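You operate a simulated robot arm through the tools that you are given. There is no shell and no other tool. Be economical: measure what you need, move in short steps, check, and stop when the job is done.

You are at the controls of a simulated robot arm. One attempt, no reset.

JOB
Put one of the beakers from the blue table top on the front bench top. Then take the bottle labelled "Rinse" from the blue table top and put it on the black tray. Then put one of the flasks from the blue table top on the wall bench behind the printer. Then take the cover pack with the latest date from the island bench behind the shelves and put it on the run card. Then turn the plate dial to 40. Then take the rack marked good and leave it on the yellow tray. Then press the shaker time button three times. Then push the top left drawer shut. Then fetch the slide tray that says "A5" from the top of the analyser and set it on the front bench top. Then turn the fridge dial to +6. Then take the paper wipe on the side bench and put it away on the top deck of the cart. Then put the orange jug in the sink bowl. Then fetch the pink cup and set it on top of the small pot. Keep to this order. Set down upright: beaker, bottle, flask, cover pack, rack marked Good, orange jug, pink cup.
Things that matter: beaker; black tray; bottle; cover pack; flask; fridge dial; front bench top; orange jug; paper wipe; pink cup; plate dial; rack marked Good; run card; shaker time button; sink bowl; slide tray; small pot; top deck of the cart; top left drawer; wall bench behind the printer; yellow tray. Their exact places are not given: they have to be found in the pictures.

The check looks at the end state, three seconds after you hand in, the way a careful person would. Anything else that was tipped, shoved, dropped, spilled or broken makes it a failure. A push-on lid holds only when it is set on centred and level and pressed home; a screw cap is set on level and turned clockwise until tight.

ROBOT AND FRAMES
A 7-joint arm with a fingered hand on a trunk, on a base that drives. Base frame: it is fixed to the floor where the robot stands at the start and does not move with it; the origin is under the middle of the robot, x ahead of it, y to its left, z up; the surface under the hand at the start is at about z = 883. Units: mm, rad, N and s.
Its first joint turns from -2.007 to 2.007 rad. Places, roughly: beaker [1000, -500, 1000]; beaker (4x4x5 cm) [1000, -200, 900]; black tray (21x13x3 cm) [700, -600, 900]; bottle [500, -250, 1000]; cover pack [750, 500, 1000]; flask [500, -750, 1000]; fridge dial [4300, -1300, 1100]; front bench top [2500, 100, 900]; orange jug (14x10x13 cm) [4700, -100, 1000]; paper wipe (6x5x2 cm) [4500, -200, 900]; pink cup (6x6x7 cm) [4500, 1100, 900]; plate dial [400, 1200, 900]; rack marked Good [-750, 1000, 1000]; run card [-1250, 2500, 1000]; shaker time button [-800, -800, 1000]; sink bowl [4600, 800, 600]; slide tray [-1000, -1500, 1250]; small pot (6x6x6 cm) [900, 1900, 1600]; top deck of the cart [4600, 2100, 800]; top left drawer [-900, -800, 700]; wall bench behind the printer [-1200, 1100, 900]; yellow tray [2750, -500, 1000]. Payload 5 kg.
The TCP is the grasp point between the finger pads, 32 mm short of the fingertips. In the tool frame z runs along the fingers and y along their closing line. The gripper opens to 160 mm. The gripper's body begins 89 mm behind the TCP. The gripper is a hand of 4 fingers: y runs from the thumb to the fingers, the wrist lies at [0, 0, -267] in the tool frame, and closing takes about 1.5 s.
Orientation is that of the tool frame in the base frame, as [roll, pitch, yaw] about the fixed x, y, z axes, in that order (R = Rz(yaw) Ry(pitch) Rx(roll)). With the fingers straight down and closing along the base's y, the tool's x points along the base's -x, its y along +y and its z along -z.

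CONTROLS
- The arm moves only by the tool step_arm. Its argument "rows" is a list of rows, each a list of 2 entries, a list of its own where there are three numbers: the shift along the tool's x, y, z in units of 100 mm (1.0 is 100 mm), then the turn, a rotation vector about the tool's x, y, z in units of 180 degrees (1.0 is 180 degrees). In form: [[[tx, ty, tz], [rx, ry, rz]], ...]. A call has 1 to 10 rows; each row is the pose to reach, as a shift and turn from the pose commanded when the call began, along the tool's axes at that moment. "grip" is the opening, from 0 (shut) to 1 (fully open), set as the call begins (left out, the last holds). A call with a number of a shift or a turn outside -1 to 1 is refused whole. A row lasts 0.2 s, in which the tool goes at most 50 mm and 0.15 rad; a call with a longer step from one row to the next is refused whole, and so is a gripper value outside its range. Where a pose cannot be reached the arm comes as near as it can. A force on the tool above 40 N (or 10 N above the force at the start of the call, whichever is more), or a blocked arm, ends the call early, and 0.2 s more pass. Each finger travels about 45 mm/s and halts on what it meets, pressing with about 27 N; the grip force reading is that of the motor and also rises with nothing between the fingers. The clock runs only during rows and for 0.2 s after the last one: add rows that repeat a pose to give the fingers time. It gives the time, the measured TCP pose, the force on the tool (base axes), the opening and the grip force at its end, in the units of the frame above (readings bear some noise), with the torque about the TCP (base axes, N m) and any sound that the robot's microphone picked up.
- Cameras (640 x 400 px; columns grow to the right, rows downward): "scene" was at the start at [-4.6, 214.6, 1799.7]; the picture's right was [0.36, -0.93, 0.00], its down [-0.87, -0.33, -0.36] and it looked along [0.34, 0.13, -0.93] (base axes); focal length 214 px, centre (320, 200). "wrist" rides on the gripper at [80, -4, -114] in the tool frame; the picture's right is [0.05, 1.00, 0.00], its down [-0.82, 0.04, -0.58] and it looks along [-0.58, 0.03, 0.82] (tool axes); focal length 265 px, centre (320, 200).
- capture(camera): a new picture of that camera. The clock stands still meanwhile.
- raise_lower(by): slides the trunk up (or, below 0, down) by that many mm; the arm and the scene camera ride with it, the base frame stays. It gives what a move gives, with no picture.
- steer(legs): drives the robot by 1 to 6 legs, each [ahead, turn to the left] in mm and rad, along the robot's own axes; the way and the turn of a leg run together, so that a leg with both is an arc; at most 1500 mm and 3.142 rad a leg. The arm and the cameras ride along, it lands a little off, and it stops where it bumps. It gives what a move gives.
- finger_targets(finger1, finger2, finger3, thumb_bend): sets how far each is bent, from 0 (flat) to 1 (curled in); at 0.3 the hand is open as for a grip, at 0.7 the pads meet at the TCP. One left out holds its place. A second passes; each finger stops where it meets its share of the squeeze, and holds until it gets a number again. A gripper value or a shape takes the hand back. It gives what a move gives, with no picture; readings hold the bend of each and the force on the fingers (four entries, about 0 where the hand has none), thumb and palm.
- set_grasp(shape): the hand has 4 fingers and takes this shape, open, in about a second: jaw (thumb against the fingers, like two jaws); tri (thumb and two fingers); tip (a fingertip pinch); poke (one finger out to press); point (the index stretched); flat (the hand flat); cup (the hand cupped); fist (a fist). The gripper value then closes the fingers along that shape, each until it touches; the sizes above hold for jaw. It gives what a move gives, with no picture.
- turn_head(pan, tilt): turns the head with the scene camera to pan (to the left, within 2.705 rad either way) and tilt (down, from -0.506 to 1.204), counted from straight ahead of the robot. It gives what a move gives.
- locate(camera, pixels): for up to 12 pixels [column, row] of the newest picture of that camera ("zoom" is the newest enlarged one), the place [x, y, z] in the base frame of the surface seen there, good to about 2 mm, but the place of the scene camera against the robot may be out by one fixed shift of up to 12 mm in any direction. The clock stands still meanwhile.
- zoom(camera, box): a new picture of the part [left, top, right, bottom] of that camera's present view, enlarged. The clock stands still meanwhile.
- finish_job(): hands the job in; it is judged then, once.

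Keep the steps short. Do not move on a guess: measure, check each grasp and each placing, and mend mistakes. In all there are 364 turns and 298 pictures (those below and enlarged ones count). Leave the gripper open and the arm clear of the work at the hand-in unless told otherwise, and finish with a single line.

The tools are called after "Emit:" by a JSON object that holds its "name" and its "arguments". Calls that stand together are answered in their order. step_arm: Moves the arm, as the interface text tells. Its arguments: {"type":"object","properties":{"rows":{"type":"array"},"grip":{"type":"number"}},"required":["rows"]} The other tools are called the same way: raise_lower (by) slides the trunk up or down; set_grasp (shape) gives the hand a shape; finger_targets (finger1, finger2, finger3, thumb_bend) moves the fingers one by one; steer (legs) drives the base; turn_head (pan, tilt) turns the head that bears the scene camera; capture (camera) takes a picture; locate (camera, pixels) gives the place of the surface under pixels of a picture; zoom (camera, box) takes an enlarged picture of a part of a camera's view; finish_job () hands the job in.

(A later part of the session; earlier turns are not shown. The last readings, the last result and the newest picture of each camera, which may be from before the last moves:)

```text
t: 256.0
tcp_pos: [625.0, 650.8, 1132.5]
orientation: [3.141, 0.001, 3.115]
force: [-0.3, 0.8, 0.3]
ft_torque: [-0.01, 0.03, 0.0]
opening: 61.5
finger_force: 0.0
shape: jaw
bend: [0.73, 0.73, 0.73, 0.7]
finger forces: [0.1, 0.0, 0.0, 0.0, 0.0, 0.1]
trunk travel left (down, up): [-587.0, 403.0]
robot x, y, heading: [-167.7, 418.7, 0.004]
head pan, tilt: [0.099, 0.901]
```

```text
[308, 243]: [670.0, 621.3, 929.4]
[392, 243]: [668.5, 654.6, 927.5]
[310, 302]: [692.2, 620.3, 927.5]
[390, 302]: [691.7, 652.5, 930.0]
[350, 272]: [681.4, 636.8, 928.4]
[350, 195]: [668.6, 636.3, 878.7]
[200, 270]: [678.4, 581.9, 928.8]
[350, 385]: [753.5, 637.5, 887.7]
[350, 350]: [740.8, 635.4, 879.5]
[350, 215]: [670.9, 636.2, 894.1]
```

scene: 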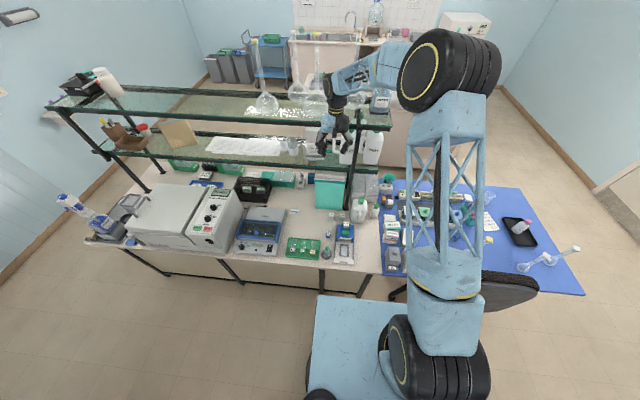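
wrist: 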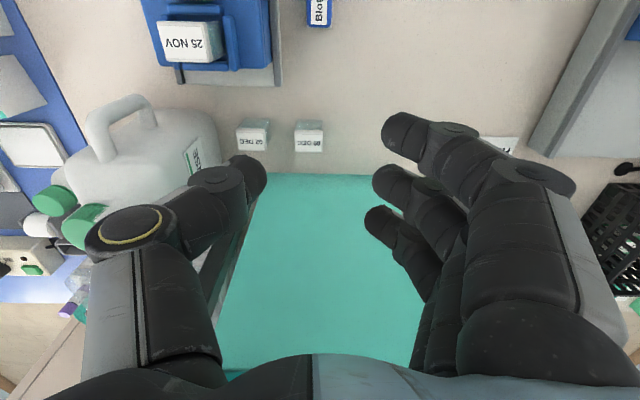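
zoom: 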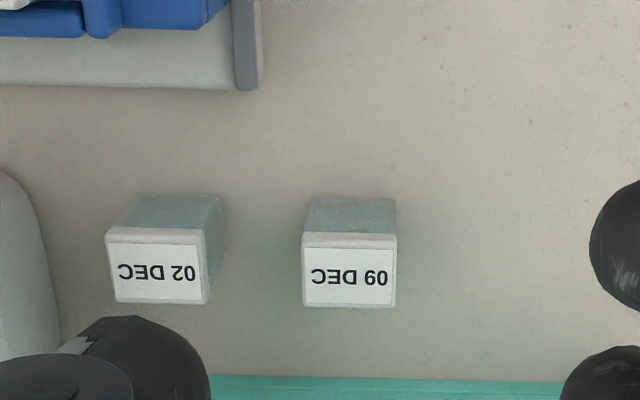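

Pack spans x 669–692, y 620–654, z 879–929. Align with the thumb close to the pack (to keep off the 02 DEC pack): TCP (680, 645).

Emit:
{"name": "step_arm", "arguments": {"rows": [[[-0.3, -0.02, 0], [0, 0, 0]], [[-0.55, -0.045, 0], [0, 0, 0.008]], [[-0.55, -0.045, 0], [0, 0, 0.008]]], "grip": 0.33}}

Emit:
{"name": "raise_lower", "arguments": {"by": -130}}

Emit:
{"name": "capture", "arguments": {"camera": "wrist"}}

Emit:
{"name": "zoom", "arguments": {"camera": "scene", "box": [280, 130, 400, 250]}}

```text
t: 256.8
tcp_pos: [680.5, 646.0, 1133.1]
orientation: [-3.141, 0.002, 3.091]
force: [-0.8, -0.3, 0.4]
ft_torque: [-0.01, 0.0, 0.0]
opening: 53.3
finger_force: 0.0
shape: jaw
bend: [0.73, 0.73, 0.73, 0.7]
finger forces: [0.0, 0.0, 0.1, 0.1, 0.0, 0.0]
trunk travel left (down, up): [-587.0, 403.0]
robot x, y, heading: [-165.6, 419.5, 0.005]
head pan, tilt: [0.099, 0.901]
```

```text
t: 258.4
tcp_pos: [681.5, 646.3, 1002.1]
orientation: [3.141, 0.002, 3.091]
force: [0.8, 0.5, -0.3]
ft_torque: [-0.03, -0.01, -0.02]
opening: 53.4
finger_force: 0.1
shape: jaw
bend: [0.73, 0.73, 0.73, 0.7]
finger forces: [0.0, 0.1, 0.1, 0.0, 0.0, 0.0]
trunk travel left (down, up): [-457.0, 533.0]
robot x, y, heading: [-170.3, 414.7, 0.003]
head pan, tilt: [0.099, 0.901]
```

```text
203 pictures are left
```

wrist: 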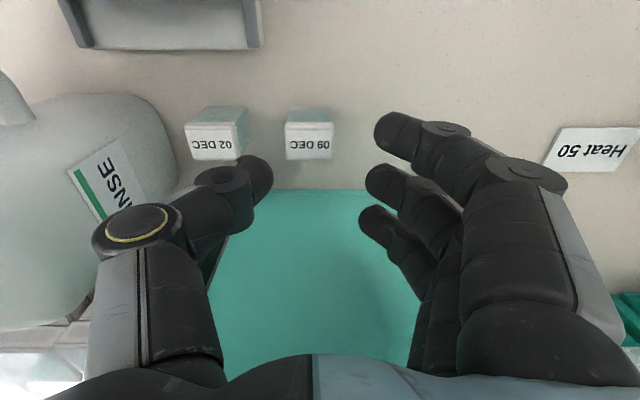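

```text
3.33 times, centred on (340, 190) of scene
```

zoom: 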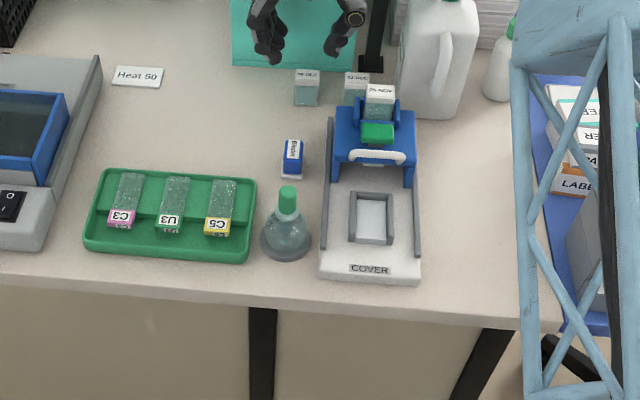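

Emit:
{"name": "locate", "arguments": {"camera": "wrist", "pixels": [[222, 178], [200, 190], [262, 165], [240, 165], [235, 210], [175, 225], [215, 210], [222, 165], [248, 190], [240, 130], [187, 130], [395, 130]]}}

```text
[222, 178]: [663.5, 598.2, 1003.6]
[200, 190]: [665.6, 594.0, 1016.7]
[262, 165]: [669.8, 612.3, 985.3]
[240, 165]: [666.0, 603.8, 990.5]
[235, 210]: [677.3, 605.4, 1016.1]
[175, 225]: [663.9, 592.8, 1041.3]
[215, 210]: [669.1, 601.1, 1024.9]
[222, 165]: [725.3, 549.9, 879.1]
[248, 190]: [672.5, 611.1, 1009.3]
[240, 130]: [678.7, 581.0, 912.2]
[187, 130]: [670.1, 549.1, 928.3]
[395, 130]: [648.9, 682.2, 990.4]
```

Emit:
{"name": "step_arm", "arguments": {"rows": [[[0, 0, 0.2], [0, 0, 0]], [[0, 0, 0.36], [0, 0, 0]], [[0, 0, 0.36], [0, 0, 0]]], "grip": 0.37}}

Emit:
{"name": "capture", "arguments": {"camera": "wrist"}}

Emit:
{"name": "locate", "arguments": {"camera": "wrist", "pixels": [[268, 165], [300, 150], [330, 150], [310, 140], [240, 120], [200, 120], [195, 190], [215, 150]]}}

```text
t: 259.2
tcp_pos: [680.7, 644.7, 965.9]
orientation: [-3.14, 0.002, 3.089]
force: [0.6, 0.2, 0.0]
ft_torque: [-0.02, -0.02, 0.0]
opening: 58.7
finger_force: 0.0
shape: jaw
bend: [0.73, 0.73, 0.73, 0.7]
finger forces: [0.0, 0.0, 0.0, 0.0, 0.0, 0.0]
trunk travel left (down, up): [-457.0, 533.0]
robot x, y, heading: [-172.0, 420.8, 0.003]
head pan, tilt: [0.099, 0.901]
```

```text
201 pictures are left
```

wrist: 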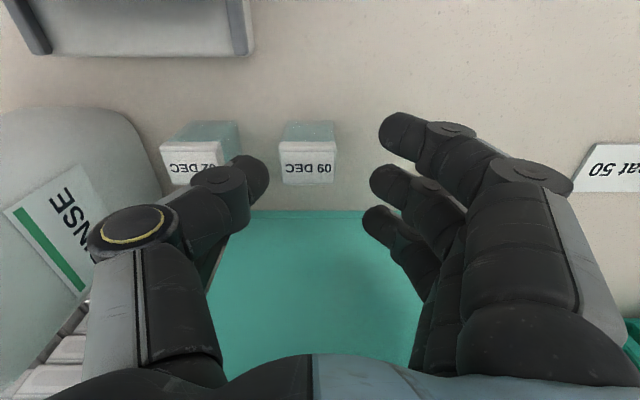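

```text
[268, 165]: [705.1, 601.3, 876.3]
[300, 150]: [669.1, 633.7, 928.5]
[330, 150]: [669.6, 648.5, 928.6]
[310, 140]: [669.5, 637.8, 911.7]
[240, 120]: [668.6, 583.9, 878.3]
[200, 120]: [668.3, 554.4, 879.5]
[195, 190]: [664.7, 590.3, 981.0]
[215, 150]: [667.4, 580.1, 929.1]
```

Emit:
{"name": "step_arm", "arguments": {"rows": [[[0, 0, 0.15], [0, 0, 0]], [[0, 0, 0.3], [0, 0, 0]], [[0, 0, 0.42], [0, 0, 0]], [[0, 0, 0.49], [0, 0, 0]], [[0, 0, 0.49], [0, 0, 0]]]}}

Emit:
{"name": "capture", "arguments": {"camera": "wrist"}}

```text
t: 260.4
tcp_pos: [680.4, 645.1, 917.8]
orientation: [3.142, 0.004, 3.091]
force: [-0.3, 0.4, -0.4]
ft_torque: [-0.03, 0.01, 0.02]
opening: 58.4
finger_force: 0.2
shape: jaw
bend: [0.73, 0.73, 0.73, 0.7]
finger forces: [0.0, 0.1, 0.0, 0.0, 0.2, 0.0]
trunk travel left (down, up): [-457.0, 533.0]
robot x, y, heading: [-170.4, 419.7, 0.004]
head pan, tilt: [0.099, 0.901]
```

```text
200 pictures are left
```

wrist: 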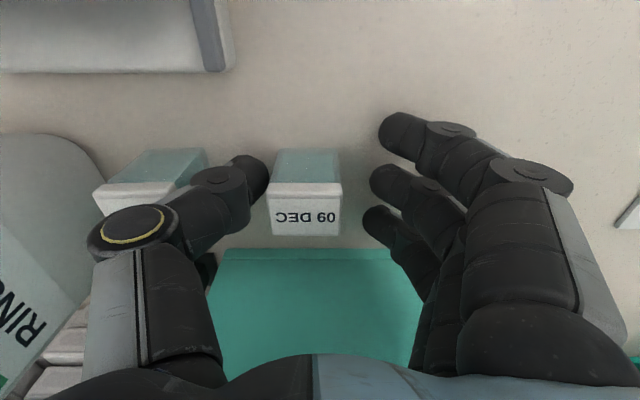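

Between thumb and fingers, nothing touched. Close and lift.

Emit:
{"name": "step_arm", "arguments": {"rows": [[[0, 0, 0], [0, 0, 0]], [[0, 0, 0], [0, 0, 0]], [[0, 0, 0], [0, 0, 0]], [[0, 0, 0], [0, 0, 0]], [[0, 0, 0], [0, 0, 0]], [[0, 0, 0], [0, 0, 0]], [[0, 0, 0], [0, 0, 0]], [[0, 0, 0], [0, 0, 0]]], "grip": 0.05}}

Emit:
{"name": "step_arm", "arguments": {"rows": [[[0, 0, -0.2], [0, 0, 0]], [[0, 0, -0.5], [0, 0, 0]], [[0, 0, -0.8], [0, 0, 0]]]}}

Emit:
{"name": "capture", "arguments": {"camera": "wrist"}}

```text
t: 262.2
tcp_pos: [679.0, 644.6, 917.6]
orientation: [3.141, 0.0, 3.09]
force: [0.7, -2.7, 6.2]
ft_torque: [0.06, 0.03, -0.01]
opening: 12.8
finger_force: 26.9
shape: jaw
bend: [0.68, 0.72, 0.68, 0.72]
finger forces: [0.0, 15.5, 0.1, 0.0, 18.3, 0.1]
trunk travel left (down, up): [-457.0, 533.0]
robot x, y, heading: [-169.4, 420.3, 0.004]
head pan, tilt: [0.099, 0.901]
```

```text
t: 263.0
tcp_pos: [682.1, 646.5, 996.0]
orientation: [3.141, 0.0, 3.09]
force: [-0.1, -0.5, -0.4]
ft_torque: [-0.01, 0.01, -0.01]
opening: 11.9
finger_force: 27.5
shape: jaw
bend: [0.68, 0.71, 0.68, 0.72]
finger forces: [0.0, 16.2, 0.0, 0.0, 16.0, 0.0]
trunk travel left (down, up): [-457.0, 533.0]
robot x, y, heading: [-169.0, 417.5, 0.016]
head pan, tilt: [0.099, 0.901]
```

```text
199 pictures are left
```

wrist: 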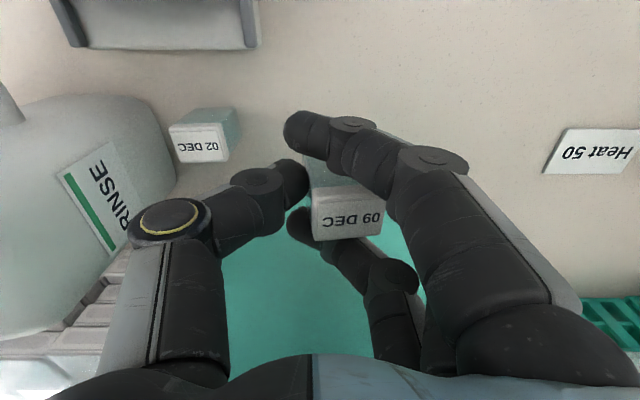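

Pack held. Raise clear along the same way, back off, and head to the far end of the wall bench.

Emit:
{"name": "raise_lower", "arguments": {"by": 400}}

Emit:
{"name": "steer", "arguments": {"legs": [[-200, 0], [0, 1.56], [1350, 0]]}}

Emit:
{"name": "turn_head", "arguments": {"pan": 0.9, "tilt": 0.7}}

Emit:
{"name": "capture", "arguments": {"camera": "scene"}}

```text
t: 266.8
tcp_pos: [682.0, 646.0, 1396.8]
orientation: [3.141, 0.003, 3.09]
force: [-0.9, 0.2, -0.7]
ft_torque: [-0.02, -0.04, -0.01]
opening: 12.2
finger_force: 26.3
shape: jaw
bend: [0.68, 0.71, 0.68, 0.72]
finger forces: [0.0, 16.2, 0.0, 0.0, 15.9, 0.1]
trunk travel left (down, up): [-857.0, 133.0]
robot x, y, heading: [-166.4, 415.6, 0.005]
head pan, tilt: [0.099, 0.901]
```

```text
t: 278.8
tcp_pos: [-597.6, 2615.4, 1396.2]
orientation: [3.14, 0.0, -1.627]
force: [0.7, -0.2, -1.4]
ft_torque: [-0.01, -0.02, -0.02]
opening: 12.1
finger_force: 26.7
shape: jaw
bend: [0.68, 0.71, 0.68, 0.72]
finger forces: [0.0, 15.9, 0.0, 0.0, 15.8, 0.1]
trunk travel left (down, up): [-857.0, 133.0]
robot x, y, heading: [-374.3, 1761.7, 1.573]
head pan, tilt: [0.099, 0.901]
```

```text
t: 279.9
tcp_pos: [-596.9, 2615.2, 1396.0]
orientation: [3.14, 0.001, -1.627]
force: [0.4, 0.4, -0.3]
ft_torque: [-0.02, -0.01, 0.02]
opening: 12.1
finger_force: 26.8
shape: jaw
bend: [0.68, 0.71, 0.68, 0.72]
finger forces: [0.0, 15.9, 0.0, 0.0, 15.8, 0.0]
trunk travel left (down, up): [-857.0, 133.0]
robot x, y, heading: [-373.3, 1762.6, 1.574]
head pan, tilt: [0.901, 0.7]
```

```text
198 pictures are left
```

scene: 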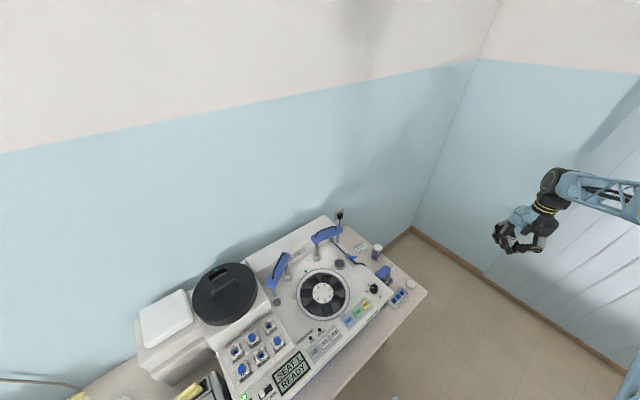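

Emit:
{"name": "zoom", "arguments": {"camera": "scene", "box": [280, 190, 440, 330]}}

Emit:
{"name": "locate", "arguments": {"camera": "scene", "pixels": [[360, 247], [355, 250], [376, 255], [384, 275], [400, 298], [340, 222], [410, 282], [322, 292], [372, 240], [365, 260]]}}

```text
2.86 times, centred on (360, 260) of scene
```

zoom: 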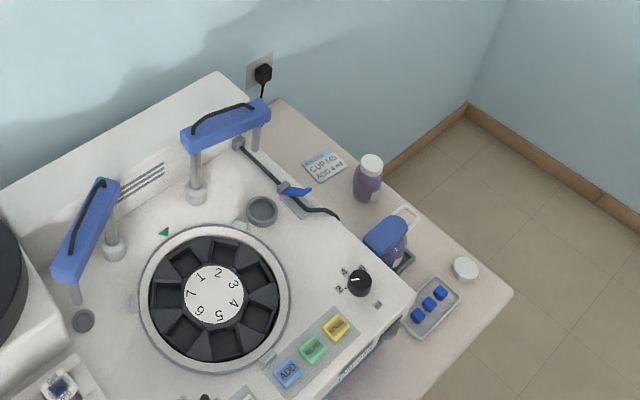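

```text
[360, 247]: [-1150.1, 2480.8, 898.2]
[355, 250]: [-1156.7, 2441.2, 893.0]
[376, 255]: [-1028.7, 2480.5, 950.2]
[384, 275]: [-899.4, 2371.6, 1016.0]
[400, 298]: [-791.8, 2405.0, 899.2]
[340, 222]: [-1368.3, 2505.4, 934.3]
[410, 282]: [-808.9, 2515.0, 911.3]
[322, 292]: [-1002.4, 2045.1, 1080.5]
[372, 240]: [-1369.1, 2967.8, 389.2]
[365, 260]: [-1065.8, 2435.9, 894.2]
```

Emit:
{"name": "locate", "arguments": {"camera": "zoom", "pixels": [[305, 160], [322, 150], [345, 165], [325, 180], [370, 165], [300, 190], [260, 130], [335, 215], [225, 125], [290, 190], [310, 170], [385, 235]]}}

Emit:
{"name": "raise_lower", "arguments": {"by": 130}}

Emit:
{"name": "steer", "arguments": {"legs": [[215, 0], [0, 0.74]]}}

Emit:
{"name": "capture", "arguments": {"camera": "wrist"}}

Emit:
{"name": "turn_head", "arguments": {"pan": 0.3, "tilt": 0.8}}

Emit:
{"name": "capture", "arguments": {"camera": "scene"}}

```text
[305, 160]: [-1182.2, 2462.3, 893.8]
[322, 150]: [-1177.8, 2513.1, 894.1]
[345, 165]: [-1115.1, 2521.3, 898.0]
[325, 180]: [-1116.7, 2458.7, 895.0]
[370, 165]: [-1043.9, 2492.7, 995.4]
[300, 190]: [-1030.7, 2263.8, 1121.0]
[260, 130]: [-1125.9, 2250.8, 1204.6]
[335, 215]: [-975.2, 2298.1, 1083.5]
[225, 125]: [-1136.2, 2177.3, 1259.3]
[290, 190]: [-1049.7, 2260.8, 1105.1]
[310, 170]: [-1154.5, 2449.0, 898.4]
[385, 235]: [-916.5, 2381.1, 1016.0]
```

```text
t: 281.5
tcp_pos: [-597.3, 2616.3, 1526.2]
orientation: [-3.14, 0.002, -1.627]
force: [-0.4, -0.2, -0.2]
ft_torque: [-0.01, 0.02, 0.03]
opening: 11.9
finger_force: 27.1
shape: jaw
bend: [0.68, 0.71, 0.68, 0.72]
finger forces: [0.1, 16.0, 0.0, 0.0, 15.8, 0.1]
trunk travel left (down, up): [-987.0, 3.0]
robot x, y, heading: [-374.6, 1761.0, 1.574]
head pan, tilt: [0.901, 0.7]
```

```text
t: 285.1
tcp_pos: [-1108.2, 2462.7, 1526.6]
orientation: [-3.141, 0.002, -0.9]
force: [0.6, -0.5, -0.3]
ft_torque: [0.03, -0.02, -0.03]
opening: 12.2
finger_force: 27.0
shape: jaw
bend: [0.68, 0.71, 0.68, 0.72]
finger forces: [0.0, 15.9, 0.1, 0.0, 15.8, 0.1]
trunk travel left (down, up): [-987.0, 3.0]
robot x, y, heading: [-374.1, 1971.6, 2.295]
head pan, tilt: [0.901, 0.7]
```

```text
196 pictures are left
```

wrist: 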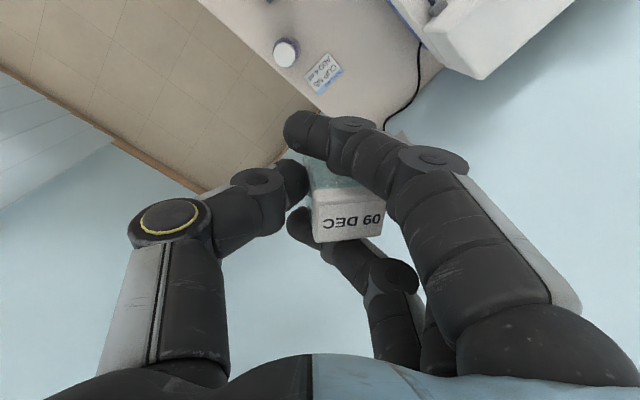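

```text
t: 286.1
tcp_pos: [-1107.5, 2462.8, 1527.4]
orientation: [-3.14, 0.001, -0.9]
force: [-0.5, -0.5, -0.8]
ft_torque: [0.03, 0.02, -0.03]
opening: 12.0
finger_force: 26.4
shape: jaw
bend: [0.68, 0.71, 0.68, 0.72]
finger forces: [0.0, 15.9, 0.0, 0.1, 15.8, 0.1]
trunk travel left (down, up): [-987.0, 3.0]
robot x, y, heading: [-373.0, 1974.8, 2.294]
head pan, tilt: [0.3, 0.799]
```

```text
195 pictures are left
```

scene: 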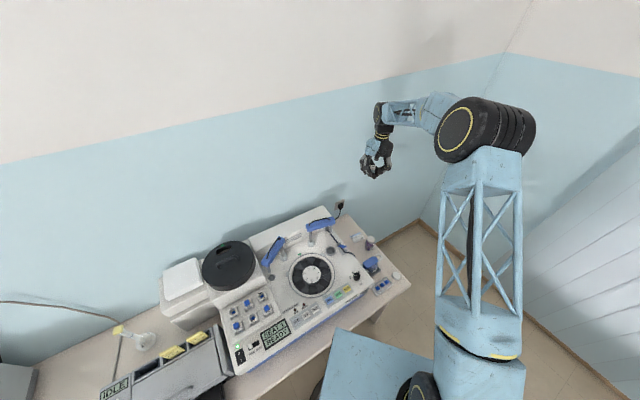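

Emit:
{"name": "locate", "arguments": {"camera": "wrist", "pixels": [[328, 72], [325, 54], [306, 80], [342, 70], [320, 92], [285, 53], [400, 60], [380, 40], [370, 80], [440, 65], [350, 105], [412, 30]]}}

Emit:
{"name": "zoom", "arguments": {"camera": "wrist", "box": [250, 0, 450, 130]}}

```text
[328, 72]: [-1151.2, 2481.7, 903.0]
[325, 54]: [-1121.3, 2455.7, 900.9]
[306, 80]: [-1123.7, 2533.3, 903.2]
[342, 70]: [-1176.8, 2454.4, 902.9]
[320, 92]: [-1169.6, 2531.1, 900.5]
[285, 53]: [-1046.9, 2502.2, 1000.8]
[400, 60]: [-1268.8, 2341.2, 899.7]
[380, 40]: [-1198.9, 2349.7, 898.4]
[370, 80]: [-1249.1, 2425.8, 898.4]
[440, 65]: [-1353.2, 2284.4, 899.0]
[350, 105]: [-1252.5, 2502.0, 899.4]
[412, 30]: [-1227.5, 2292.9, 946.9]
```

```text
3.08 times, centred on (350, 65) of wrist
```

zoom: 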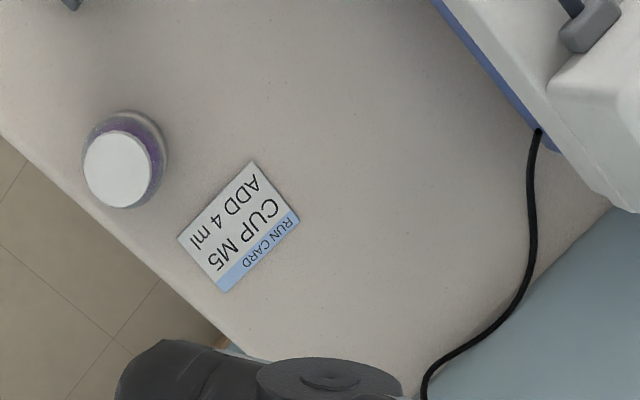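

Emit:
{"name": "zoom", "arguments": {"camera": "wrist", "box": [280, 150, 420, 260]}}

Emit:
{"name": "locate", "arguments": {"camera": "wrist", "pixels": [[318, 215], [378, 205], [320, 238], [378, 232], [350, 222], [335, 170], [330, 185]]}}

```text
3.64 times, centred on (350, 205) of wrist
```

zoom: 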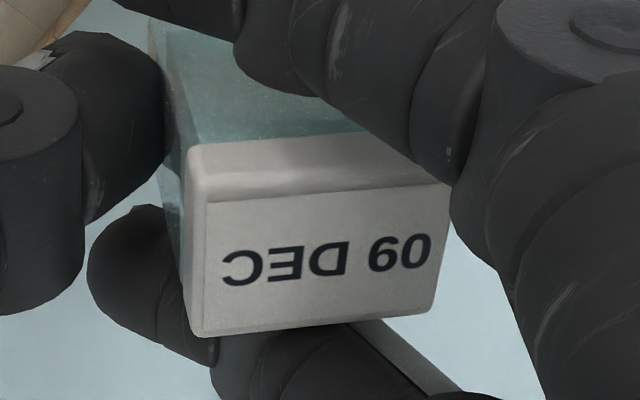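

```text
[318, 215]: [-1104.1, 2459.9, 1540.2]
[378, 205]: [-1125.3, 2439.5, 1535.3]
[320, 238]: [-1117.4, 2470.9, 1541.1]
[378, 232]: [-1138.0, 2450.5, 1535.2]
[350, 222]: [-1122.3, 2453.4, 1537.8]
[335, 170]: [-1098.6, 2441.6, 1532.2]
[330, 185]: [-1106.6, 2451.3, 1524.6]
```

Run card centre ≈ (−1148, 2494, z 902). Pack leans ~9.5° in the hand; level it, centre it, lower.

Emit:
{"name": "step_arm", "arguments": {"rows": [[[-0.25, -0.01, 0], [-0.026, 0, 0]], [[-0.48, -0.02, 0], [-0.053, 0, 0]], [[-0.48, -0.02, 0], [-0.053, 0, 0]]]}}

Emit:
{"name": "raise_lower", "arguments": {"by": -400}}

Emit:
{"name": "raise_lower", "arguments": {"by": -140}}

Emit:
{"name": "capture", "arguments": {"camera": "wrist"}}

Emit:
{"name": "locate", "arguments": {"camera": "wrist", "pixels": [[318, 215], [378, 205], [320, 238], [378, 232], [350, 222], [300, 130], [260, 160]]}}

```text
t: 286.9
tcp_pos: [-1135.7, 2500.4, 1526.8]
orientation: [2.973, 0.001, -0.901]
force: [-0.2, 0.6, -0.5]
ft_torque: [0.01, -0.01, 0.0]
opening: 12.4
finger_force: 27.3
shape: jaw
bend: [0.68, 0.71, 0.68, 0.72]
finger forces: [0.0, 15.8, 0.0, 0.0, 15.9, 0.0]
trunk travel left (down, up): [-987.0, 3.0]
robot x, y, heading: [-368.3, 1974.1, 2.295]
head pan, tilt: [0.3, 0.799]
```

```text
t: 290.8
tcp_pos: [-1135.4, 2501.6, 1125.5]
orientation: [2.976, 0.002, -0.9]
force: [0.0, 0.2, -1.5]
ft_torque: [0.0, -0.01, 0.01]
opening: 12.1
finger_force: 26.8
shape: jaw
bend: [0.68, 0.71, 0.68, 0.72]
finger forces: [0.1, 15.9, 0.1, 0.0, 15.8, 0.1]
trunk travel left (down, up): [-587.0, 403.0]
robot x, y, heading: [-374.7, 1974.3, 2.293]
head pan, tilt: [0.3, 0.799]
```

```text
t: 292.4
tcp_pos: [-1135.2, 2501.6, 986.0]
orientation: [2.975, 0.003, -0.901]
force: [1.1, 0.3, -0.4]
ft_torque: [0.02, -0.01, -0.02]
opening: 12.0
finger_force: 26.8
shape: jaw
bend: [0.68, 0.71, 0.68, 0.72]
finger forces: [0.0, 15.8, 0.0, 0.0, 15.8, 0.0]
trunk travel left (down, up): [-447.0, 543.0]
robot x, y, heading: [-368.9, 1971.1, 2.298]
head pan, tilt: [0.3, 0.799]
```

```text
192 pictures are left
```

wrist: 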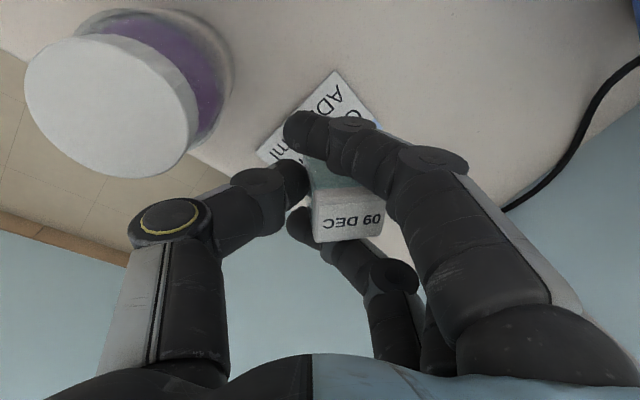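

```text
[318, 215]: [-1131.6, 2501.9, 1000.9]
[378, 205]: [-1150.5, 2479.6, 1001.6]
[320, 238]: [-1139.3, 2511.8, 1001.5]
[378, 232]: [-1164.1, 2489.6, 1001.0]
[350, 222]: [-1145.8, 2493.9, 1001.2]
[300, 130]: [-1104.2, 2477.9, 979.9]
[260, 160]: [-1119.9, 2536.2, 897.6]
```

Pack is level and over the card centre; bottom at ≈951. Lower 44 mm, then feel for contact.

Emit:
{"name": "raise_lower", "arguments": {"by": -43}}

Emit:
{"name": "step_arm", "arguments": {"rows": [[[0, 0, 0.02], [0, 0, 0]], [[0, 0, 0.035], [0, 0, 0]], [[0, 0, 0.05], [0, 0, 0]], [[0, 0, 0.05], [0, 0, 0]]]}}

```text
t: 293.3
tcp_pos: [-1134.1, 2501.4, 943.7]
orientation: [2.977, 0.0, -0.9]
force: [0.4, 0.3, -1.0]
ft_torque: [0.03, 0.0, 0.04]
opening: 11.7
finger_force: 27.0
shape: jaw
bend: [0.68, 0.71, 0.68, 0.72]
finger forces: [0.1, 15.8, 0.1, 0.0, 15.8, 0.1]
trunk travel left (down, up): [-404.0, 586.0]
robot x, y, heading: [-374.2, 1977.1, 2.298]
head pan, tilt: [0.3, 0.799]
```

```text
t: 294.3
tcp_pos: [-1135.8, 2500.0, 938.2]
orientation: [2.976, 0.001, -0.901]
force: [0.1, 0.3, 0.1]
ft_torque: [-0.05, -0.03, -0.04]
opening: 12.1
finger_force: 26.9
shape: jaw
bend: [0.68, 0.71, 0.68, 0.72]
finger forces: [0.1, 15.8, 0.1, 0.0, 15.9, 0.0]
trunk travel left (down, up): [-404.0, 586.0]
robot x, y, heading: [-372.0, 1973.7, 2.296]
head pan, tilt: [0.3, 0.799]
```

Emit:
{"name": "step_arm", "arguments": {"rows": [[[0, 0, 0.01], [0, 0, 0]], [[0, 0, 0.02], [0, 0, 0]], [[0, 0, 0.02], [0, 0, 0]]]}}

```text
t: 295.1
tcp_pos: [-1135.4, 2500.8, 938.5]
orientation: [2.975, 0.003, -0.899]
force: [1.6, 1.0, 10.2]
ft_torque: [-0.08, 0.03, 0.02]
opening: 12.6
finger_force: 27.2
shape: jaw
bend: [0.68, 0.71, 0.68, 0.72]
finger forces: [0.0, 15.8, 0.0, 0.0, 19.7, 0.1]
trunk travel left (down, up): [-404.0, 586.0]
robot x, y, heading: [-375.0, 1970.4, 2.299]
head pan, tilt: [0.3, 0.799]
```

Contact. Ease off 1 mm, open to a modest width, rise.

Emit:
{"name": "step_arm", "arguments": {"rows": [[[0, 0, -0.015], [0, 0, 0]], [[0, 0, -0.015], [0, 0, 0]]]}}

Emit:
{"name": "step_arm", "arguments": {"rows": [[[0, 0, 0], [0, 0, 0]], [[0, 0, 0], [0, 0, 0]], [[0, 0, 0], [0, 0, 0]], [[0, 0, 0], [0, 0, 0]], [[0, 0, 0], [0, 0, 0]], [[0, 0, 0], [0, 0, 0]], [[0, 0, 0], [0, 0, 0]], [[0, 0, 0], [0, 0, 0]]], "grip": 0.5}}

Emit:
{"name": "raise_lower", "arguments": {"by": 300}}

Emit:
{"name": "capture", "arguments": {"camera": "wrist"}}

```text
t: 295.7
tcp_pos: [-1135.2, 2500.9, 936.7]
orientation: [2.975, 0.002, -0.901]
force: [1.6, -0.6, 4.9]
ft_torque: [-0.12, 0.12, 0.0]
opening: 12.5
finger_force: 27.3
shape: jaw
bend: [0.68, 0.71, 0.68, 0.72]
finger forces: [0.0, 15.7, 0.0, 0.1, 17.0, 0.0]
trunk travel left (down, up): [-404.0, 586.0]
robot x, y, heading: [-373.3, 1971.8, 2.3]
head pan, tilt: [0.3, 0.799]
```

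```text
t: 297.5
tcp_pos: [-1134.5, 2500.8, 939.2]
orientation: [2.973, 0.003, -0.902]
force: [-0.1, -1.4, 23.9]
ft_torque: [0.63, -0.87, -0.06]
opening: 74.4
finger_force: 0.0
shape: jaw
bend: [0.72, 0.72, 0.72, 0.72]
finger forces: [0.0, 0.0, 0.1, 0.0, 24.0, 0.1]
trunk travel left (down, up): [-404.0, 586.0]
robot x, y, heading: [-373.7, 1974.0, 2.301]
head pan, tilt: [0.3, 0.799]
```

```text
t: 300.5
tcp_pos: [-1134.9, 2500.8, 1237.8]
orientation: [2.976, 0.001, -0.901]
force: [1.0, 0.3, 0.2]
ft_torque: [-0.01, -0.02, -0.03]
opening: 79.3
finger_force: 0.0
shape: jaw
bend: [0.72, 0.72, 0.72, 0.7]
finger forces: [0.1, 0.0, 0.0, 0.1, 0.0, 0.1]
trunk travel left (down, up): [-704.0, 286.0]
robot x, y, heading: [-376.4, 1974.8, 2.295]
head pan, tilt: [0.3, 0.799]
```

```text
191 pictures are left
```

wrist: 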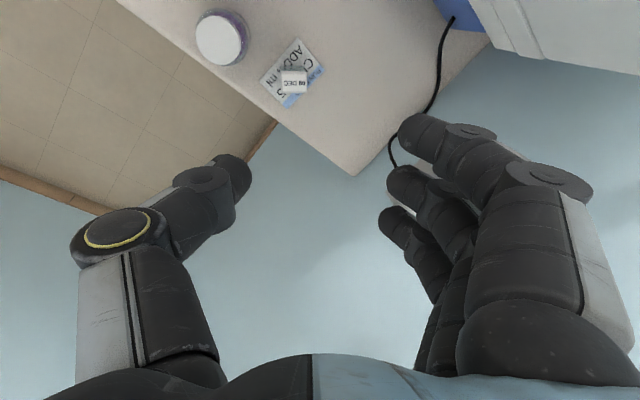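

Emit:
{"name": "zoom", "arguments": {"camera": "wrist", "box": [180, 0, 380, 120]}}

Emit:
{"name": "step_arm", "arguments": {"rows": [[[0, 0, 0], [0.026, 0, 0]], [[0, 0, 0], [0.053, 0, 0]]]}}

Emit:
{"name": "zoom", "arguments": {"camera": "scene", "box": [310, 170, 430, 300]}}

```text
3.20 times, centred on (280, 60) of wrist
```

zoom: 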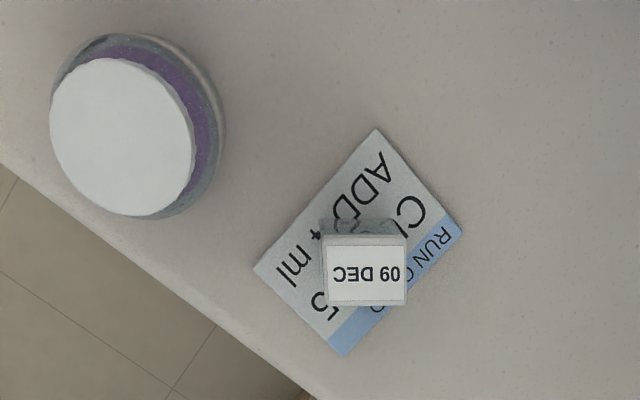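

```text
t: 301.1
tcp_pos: [-1135.5, 2501.3, 1238.2]
orientation: [-3.14, 0.001, -0.902]
force: [-1.4, -0.5, 0.5]
ft_torque: [-0.01, 0.0, 0.0]
opening: 79.5
finger_force: 0.1
shape: jaw
bend: [0.72, 0.72, 0.72, 0.7]
finger forces: [0.0, 0.0, 0.1, 0.0, 0.1, 0.1]
trunk travel left (down, up): [-704.0, 286.0]
robot x, y, heading: [-374.4, 1972.2, 2.302]
head pan, tilt: [0.3, 0.799]
```

```text
3.08 times, centred on (370, 235) of scene
```

zoom: 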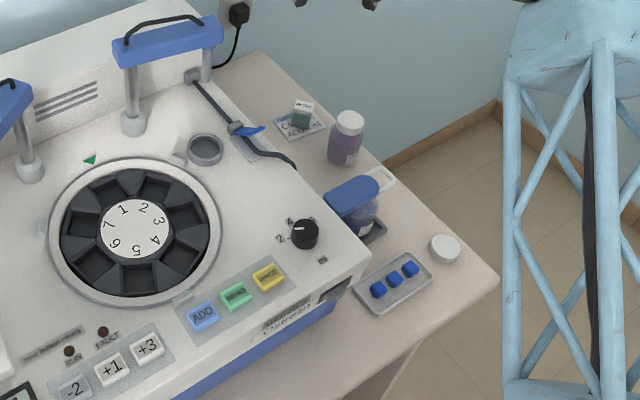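

Pack stands on the run card. Next, the plate dial on the island bench near (400, 1200). Retract the arm for turning, raise, and drive there.

Emit:
{"name": "raise_lower", "arguments": {"by": 250}}

Emit:
{"name": "step_arm", "arguments": {"rows": [[[0.4, -0.28, 0], [0, 0, 0]], [[0.8, -0.55, 0], [0, 0, 0]], [[1.0, -0.7, 0], [0, 0, 0]]]}}

Emit:
{"name": "step_arm", "arguments": {"rows": [[[0.4, -0.28, 0], [0, 0, 0]], [[0.8, -0.55, 0], [0, 0, 0]], [[1.0, -0.7, 0], [0, 0, 0]]]}}

Emit:
{"name": "step_arm", "arguments": {"rows": [[[0.4, -0.28, 0], [0, 0, 0]], [[0.8, -0.55, 0], [0, 0, 0]], [[1.0, -0.7, 0], [0, 0, 0]]]}}

Emit:
{"name": "steer", "arguments": {"legs": [[0, 2.41], [770, 0], [0, 1.5708]]}}

Emit:
{"name": "turn_head", "arguments": {"pan": 0.0, "tilt": 0.9}}

Emit:
{"name": "capture", "arguments": {"camera": "scene"}}

Emit:
{"name": "capture", "arguments": {"camera": "wrist"}}

```text
t: 303.7
tcp_pos: [-1136.5, 2500.4, 1487.8]
orientation: [-3.14, 0.002, -0.898]
force: [-0.2, 1.2, -1.3]
ft_torque: [0.02, 0.0, 0.01]
opening: 79.3
finger_force: 0.1
shape: jaw
bend: [0.72, 0.72, 0.72, 0.7]
finger forces: [0.0, 0.0, 0.0, 0.0, 0.0, 0.0]
trunk travel left (down, up): [-954.0, 36.0]
robot x, y, heading: [-373.6, 1972.5, 2.298]
head pan, tilt: [0.3, 0.799]
```

```text
t: 304.5
tcp_pos: [-1019.0, 2466.3, 1489.5]
orientation: [-3.14, 0.001, -0.901]
force: [-0.6, -0.1, -0.4]
ft_torque: [0.04, 0.02, -0.01]
opening: 79.4
finger_force: 0.1
shape: jaw
bend: [0.72, 0.72, 0.72, 0.7]
finger forces: [0.0, 0.0, 0.0, 0.0, 0.0, 0.0]
trunk travel left (down, up): [-954.0, 36.0]
robot x, y, heading: [-378.0, 1975.9, 2.301]
head pan, tilt: [0.3, 0.799]
```

```text
t: 305.3
tcp_pos: [-901.1, 2430.7, 1488.0]
orientation: [-3.14, 0.002, -0.901]
force: [0.1, -0.7, 0.8]
ft_torque: [0.01, 0.05, -0.01]
opening: 79.4
finger_force: 0.0
shape: jaw
bend: [0.72, 0.72, 0.72, 0.7]
finger forces: [0.1, 0.0, 0.1, 0.1, 0.0, 0.0]
trunk travel left (down, up): [-954.0, 36.0]
robot x, y, heading: [-373.0, 1973.9, 2.295]
head pan, tilt: [0.3, 0.799]
```

```text
t: 306.1
tcp_pos: [-785.3, 2395.4, 1486.1]
orientation: [3.14, 0.001, -0.901]
force: [0.8, -0.3, 0.1]
ft_torque: [0.01, 0.07, 0.01]
opening: 79.5
finger_force: 0.1
shape: jaw
bend: [0.72, 0.72, 0.72, 0.7]
finger forces: [0.0, 0.0, 0.0, 0.0, 0.0, 0.0]
trunk travel left (down, up): [-954.0, 36.0]
robot x, y, heading: [-374.3, 1970.4, 2.295]
head pan, tilt: [0.3, 0.799]
```

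```text
t: 320.4
tcp_pos: [263.7, 1261.4, 1488.3]
orientation: [-3.141, 0.003, 3.13]
force: [-0.3, 1.0, -0.4]
ft_torque: [-0.01, 0.0, -0.01]
opening: 79.5
finger_force: 0.0
shape: jaw
bend: [0.72, 0.72, 0.72, 0.7]
finger forces: [0.0, 0.1, 0.0, 0.1, 0.1, 0.0]
trunk travel left (down, up): [-954.0, 36.0]
robot x, y, heading: [-323.4, 1209.5, 0.046]
head pan, tilt: [0.3, 0.799]
```

```text
t: 321.2
tcp_pos: [263.9, 1262.5, 1487.5]
orientation: [-3.14, 0.003, 3.129]
force: [-0.2, -0.6, -0.9]
ft_torque: [0.01, -0.01, 0.0]
opening: 79.5
finger_force: 0.1
shape: jaw
bend: [0.72, 0.72, 0.72, 0.7]
finger forces: [0.0, 0.1, 0.0, 0.0, 0.1, 0.0]
trunk travel left (down, up): [-954.0, 36.0]
robot x, y, heading: [-323.3, 1208.5, 0.045]
head pan, tilt: [0.0, 0.901]
```

```text
188 pictures are left
```

scene: 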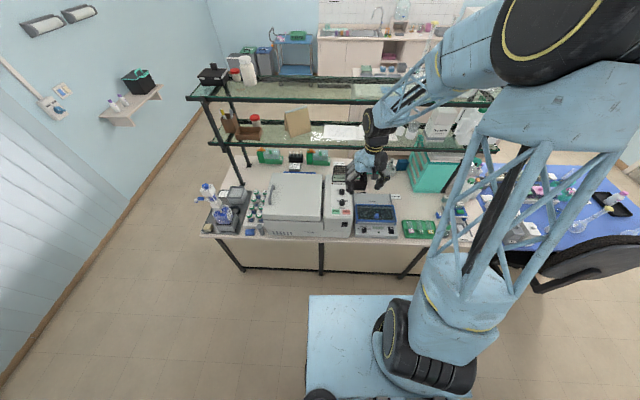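

```text
187 pictures are left
```

wrist: 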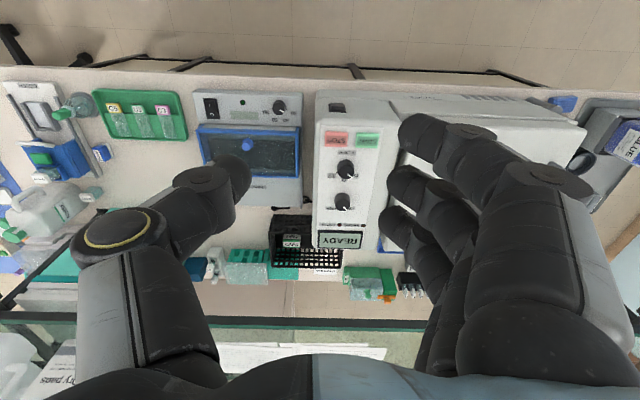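

Emit:
{"name": "zoom", "arguments": {"camera": "wrist", "box": [190, 80, 310, 155]}}

Emit:
{"name": "zoom", "arguments": {"camera": "wrist", "box": [310, 95, 400, 255]}}

Emit:
{"name": "zoom", "arguments": {"camera": "scene", "box": [320, 160, 420, 250]}}

Emit:
{"name": "locate", "arguments": {"camera": "wrist", "pixels": [[281, 107], [281, 100], [281, 115], [274, 107], [288, 107], [240, 102], [212, 105], [295, 100], [250, 145], [346, 168]]}}

```text
5.33 times, centred on (250, 118) of wrist
```

zoom: 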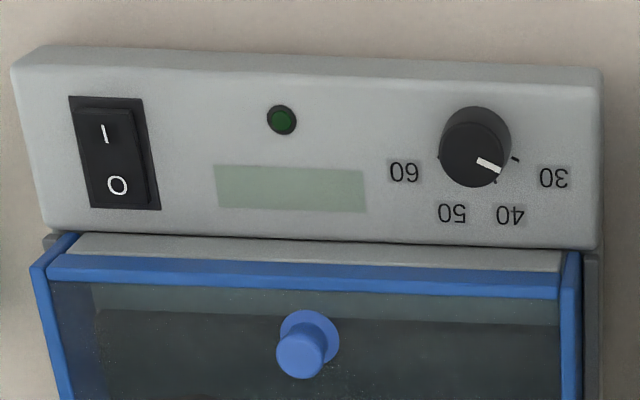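

```text
2.50 times, centred on (355, 175) of wrist
```

zoom: 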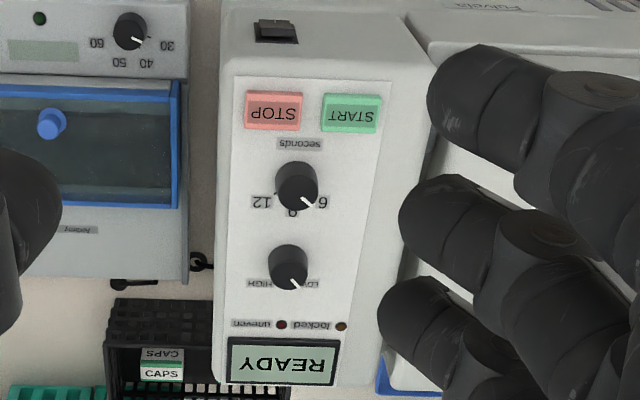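

```text
4.44 times, centred on (370, 205) of scene
```

zoom: 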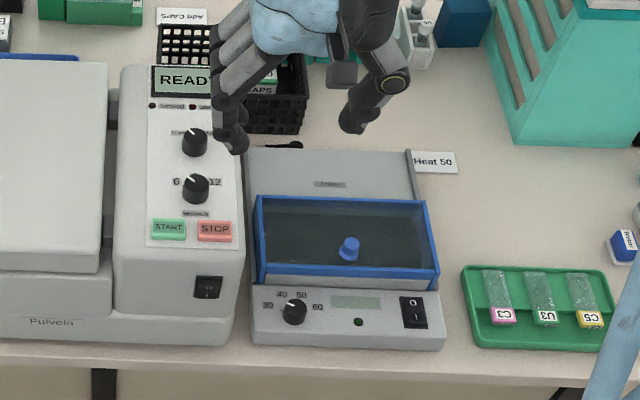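

```text
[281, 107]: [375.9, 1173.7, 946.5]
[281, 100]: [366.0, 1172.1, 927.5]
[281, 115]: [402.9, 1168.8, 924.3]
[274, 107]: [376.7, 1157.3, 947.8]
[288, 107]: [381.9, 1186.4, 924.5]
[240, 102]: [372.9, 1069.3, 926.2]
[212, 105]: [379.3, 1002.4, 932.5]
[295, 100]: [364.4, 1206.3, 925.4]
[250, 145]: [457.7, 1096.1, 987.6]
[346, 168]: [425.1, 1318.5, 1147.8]
```

Plate dial is at ≈(378, 1170), pointing a bit above 30. Bring the hand over it for a closer look.

Emit:
{"name": "step_arm", "arguments": {"rows": [[[-0.35, -0.3, 0], [0, 0, 0]], [[-0.7, -0.6, 0], [0, 0, 0]], [[-1.0, -0.9, 0], [0, 0, 0]]], "grip": 0.4}}

Emit:
{"name": "raise_lower", "arguments": {"by": -340}}

Emit:
{"name": "capture", "arguments": {"camera": "wrist"}}

Emit:
{"name": "zoom", "arguments": {"camera": "wrist", "box": [240, 20, 400, 130]}}

```text
t: 322.0
tcp_pos: [362.9, 1167.5, 1487.4]
orientation: [3.138, 0.001, 3.128]
force: [-0.1, -0.6, -0.5]
ft_torque: [0.07, 0.01, 0.01]
opening: 64.6
finger_force: 0.0
shape: jaw
bend: [0.73, 0.73, 0.73, 0.7]
finger forces: [0.0, 0.0, 0.0, 0.0, 0.0, 0.0]
trunk travel left (down, up): [-954.0, 36.0]
robot x, y, heading: [-324.0, 1207.6, 0.039]
head pan, tilt: [0.0, 0.901]
```

```text
t: 325.3
tcp_pos: [359.2, 1170.7, 1147.6]
orientation: [3.14, 0.001, 3.128]
force: [-0.1, -0.5, -0.1]
ft_torque: [-0.01, -0.01, 0.01]
opening: 64.8
finger_force: 0.0
shape: jaw
bend: [0.73, 0.73, 0.73, 0.7]
finger forces: [0.0, 0.0, 0.0, 0.0, 0.0, 0.0]
trunk travel left (down, up): [-614.0, 376.0]
robot x, y, heading: [-322.6, 1208.2, 0.042]
head pan, tilt: [0.0, 0.901]
```

```text
183 pictures are left
```

wrist: 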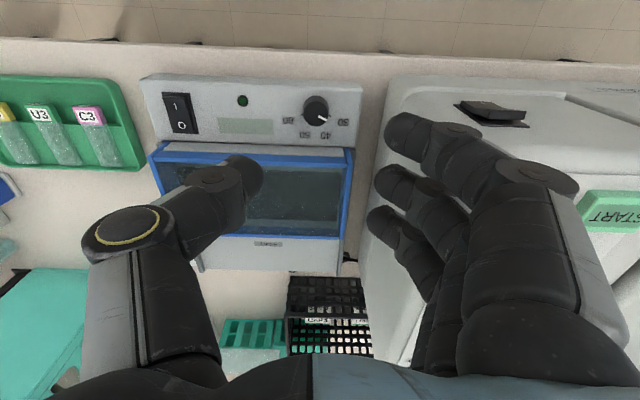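

```text
3.64 times, centred on (320, 75) of wrist
```

zoom: 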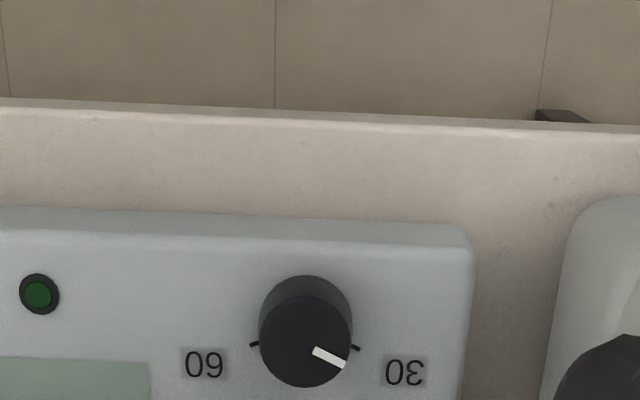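

Emit:
{"name": "zoom", "arguments": {"camera": "wrist", "box": [270, 80, 366, 140]}}

Emit:
{"name": "locate", "arguments": {"camera": "zoom", "pixels": [[310, 200], [345, 240], [370, 245], [360, 330], [305, 335], [220, 280], [450, 280], [372, 320], [250, 270]]}}

```text
6.67 times, centred on (318, 110) of wrist
```

zoom: 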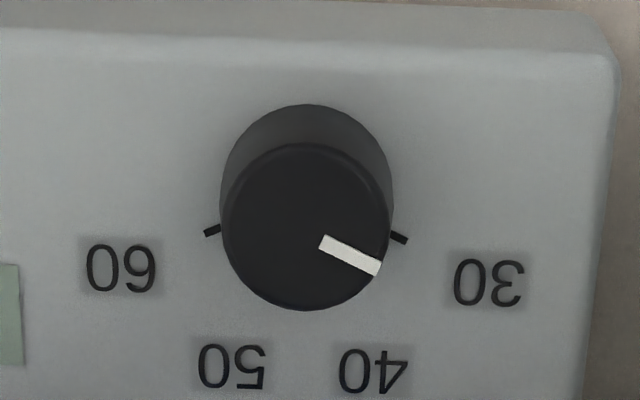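

```text
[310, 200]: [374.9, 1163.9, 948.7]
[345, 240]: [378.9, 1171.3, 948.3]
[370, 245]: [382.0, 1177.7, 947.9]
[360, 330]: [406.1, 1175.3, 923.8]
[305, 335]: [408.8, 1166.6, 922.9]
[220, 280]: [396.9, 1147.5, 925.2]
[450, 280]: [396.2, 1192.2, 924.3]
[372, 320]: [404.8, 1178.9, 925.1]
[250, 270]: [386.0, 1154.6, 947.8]
```

Emit:
{"name": "locate", "arguments": {"camera": "wrist", "pixels": [[330, 142], [330, 150], [300, 144], [345, 160], [330, 130], [317, 92], [317, 104], [300, 200], [350, 240], [395, 130]]}}

Emit:
{"name": "set_grasp", "arguments": {"shape": "tip"}}

Emit:
{"name": "capture", "arguments": {"camera": "wrist"}}

```text
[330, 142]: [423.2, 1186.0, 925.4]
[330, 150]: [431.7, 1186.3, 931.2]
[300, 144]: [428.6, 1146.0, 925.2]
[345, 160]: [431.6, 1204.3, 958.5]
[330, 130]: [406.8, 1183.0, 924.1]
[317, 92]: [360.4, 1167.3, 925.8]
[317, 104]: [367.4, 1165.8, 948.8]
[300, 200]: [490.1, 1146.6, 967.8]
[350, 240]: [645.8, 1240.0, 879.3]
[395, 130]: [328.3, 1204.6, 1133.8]
```

```text
t: 326.2
tcp_pos: [361.3, 1165.2, 1148.1]
orientation: [3.14, 0.001, 3.128]
force: [-1.5, -31.8, -1.2]
ft_torque: [-0.83, 0.09, -0.62]
opening: 159.0
finger_force: 0.1
shape: tip
bend: [0.01, 0.35, 0.32, 0.3]
finger forces: [0.0, 6.1, 24.9, 0.0, 0.0, 0.0]
trunk travel left (down, up): [-614.0, 376.0]
robot x, y, heading: [-324.2, 1212.2, 0.042]
head pan, tilt: [0.0, 0.901]
```

```text
180 pictures are left
```

wrist: 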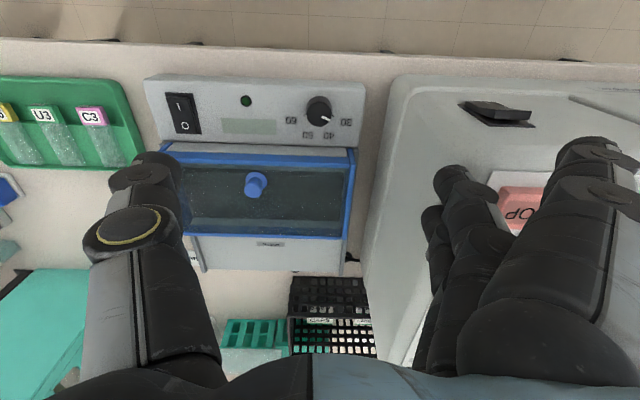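

The hand opened wide and its outer fingers press against the neighbouring machine. Raise straight away, then return to the jaw shape.

Emit:
{"name": "finger_targets", "arguments": {"finger2": 0.7, "finger3": 0.7}}

Emit:
{"name": "raise_lower", "arguments": {"by": 200}}

Emit:
{"name": "capture", "arguments": {"camera": "wrist"}}

```text
t: 327.2
tcp_pos: [360.9, 1171.1, 1147.7]
orientation: [3.142, 0.002, 3.129]
force: [-0.2, 0.8, -0.3]
ft_torque: [-0.02, 0.0, 0.01]
opening: 205.0
finger_force: 0.0
shape: fingers
bend: [0.01, 0.7, 0.7, 0.3]
finger forces: [0.1, 0.0, 0.0, 0.1, 0.1, 0.0]
trunk travel left (down, up): [-614.0, 376.0]
robot x, y, heading: [-323.6, 1207.9, 0.041]
head pan, tilt: [0.0, 0.901]
```

```text
t: 329.4
tcp_pos: [360.2, 1169.2, 1346.8]
orientation: [-3.141, 0.002, 3.13]
force: [0.0, 0.3, 0.1]
ft_torque: [-0.01, 0.02, -0.01]
opening: 205.3
finger_force: 0.1
shape: fingers
bend: [0.01, 0.7, 0.7, 0.3]
finger forces: [0.0, 0.1, 0.0, 0.1, 0.0, 0.0]
trunk travel left (down, up): [-814.0, 176.0]
robot x, y, heading: [-324.2, 1210.9, 0.045]
head pan, tilt: [0.0, 0.901]
```

```text
179 pictures are left
```

wrist: 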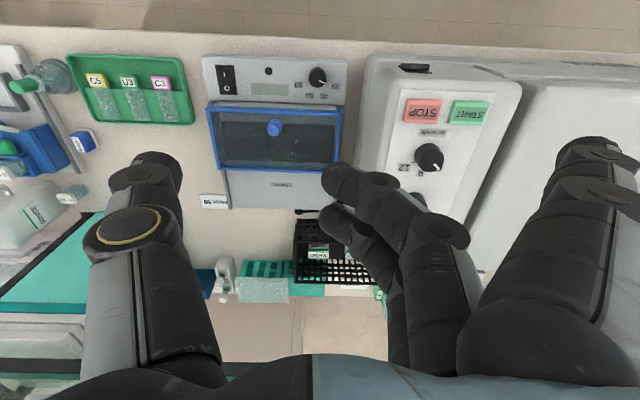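

Individual finger control works. The neighbour machine is tall on the +y side, so I'll turn the hand ~110° so its long side lies along x, then grip the dial.

Emit:
{"name": "set_grasp", "arguments": {"shape": "jaw"}}

Emit:
{"name": "step_arm", "arguments": {"rows": [[[0, 0, 0], [0, 0, -0.045]], [[0, 0, 0], [0, 0, -0.09]], [[0, 0, 0], [0, 0, -0.135]], [[0, 0, 0], [0, 0, -0.18]], [[0, 0, 0], [0, 0, -0.225]], [[0, 0, 0], [0, 0, -0.27]], [[0, 0, 0], [0, 0, -0.315]], [[0, 0, 0], [0, 0, -0.36]], [[0, 0, 0], [0, 0, -0.405]], [[0, 0, 0], [0, 0, -0.45]]], "grip": 0.4}}

Emit:
{"name": "step_arm", "arguments": {"rows": [[[0, 0, 0], [0, 0, -0.045]], [[0, 0, 0], [0, 0, -0.09]], [[0, 0, 0], [0, 0, -0.135]], [[0, 0, 0], [0, 0, -0.17]]]}}

Emit:
{"name": "capture", "arguments": {"camera": "wrist"}}

```text
t: 330.3
tcp_pos: [361.2, 1169.7, 1348.6]
orientation: [-3.141, 0.002, 3.13]
force: [0.2, 0.9, -0.7]
ft_torque: [0.02, -0.04, -0.02]
opening: 159.9
finger_force: 0.0
shape: jaw
bend: [0.3, 0.3, 0.3, 0.3]
finger forces: [0.1, 0.1, 0.0, 0.0, 0.1, 0.0]
trunk travel left (down, up): [-814.0, 176.0]
robot x, y, heading: [-322.4, 1205.5, 0.048]
head pan, tilt: [0.0, 0.901]
```

```text
t: 332.5
tcp_pos: [360.3, 1170.0, 1347.3]
orientation: [-3.14, 0.001, -1.739]
force: [0.2, -0.2, -0.7]
ft_torque: [-0.04, 0.01, 0.0]
opening: 64.9
finger_force: 0.1
shape: jaw
bend: [0.73, 0.73, 0.73, 0.7]
finger forces: [0.1, 0.0, 0.0, 0.0, 0.0, 0.0]
trunk travel left (down, up): [-814.0, 176.0]
robot x, y, heading: [-321.9, 1209.9, 0.046]
head pan, tilt: [0.0, 0.901]
```

```text
t: 333.5
tcp_pos: [361.3, 1167.9, 1349.0]
orientation: [-3.141, 0.0, -1.207]
force: [1.1, 0.5, 0.2]
ft_torque: [0.04, -0.04, 0.02]
opening: 64.9
finger_force: 0.1
shape: jaw
bend: [0.73, 0.73, 0.73, 0.7]
finger forces: [0.1, 0.0, 0.1, 0.0, 0.0, 0.1]
trunk travel left (down, up): [-814.0, 176.0]
robot x, y, heading: [-324.6, 1206.3, 0.046]
head pan, tilt: [0.0, 0.901]
```

```text
178 pictures are left
```

wrist: 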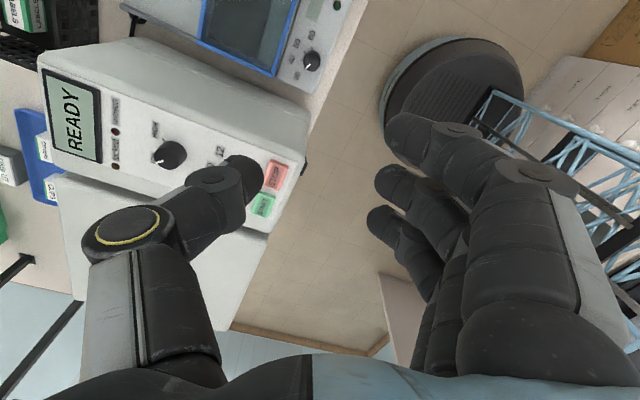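

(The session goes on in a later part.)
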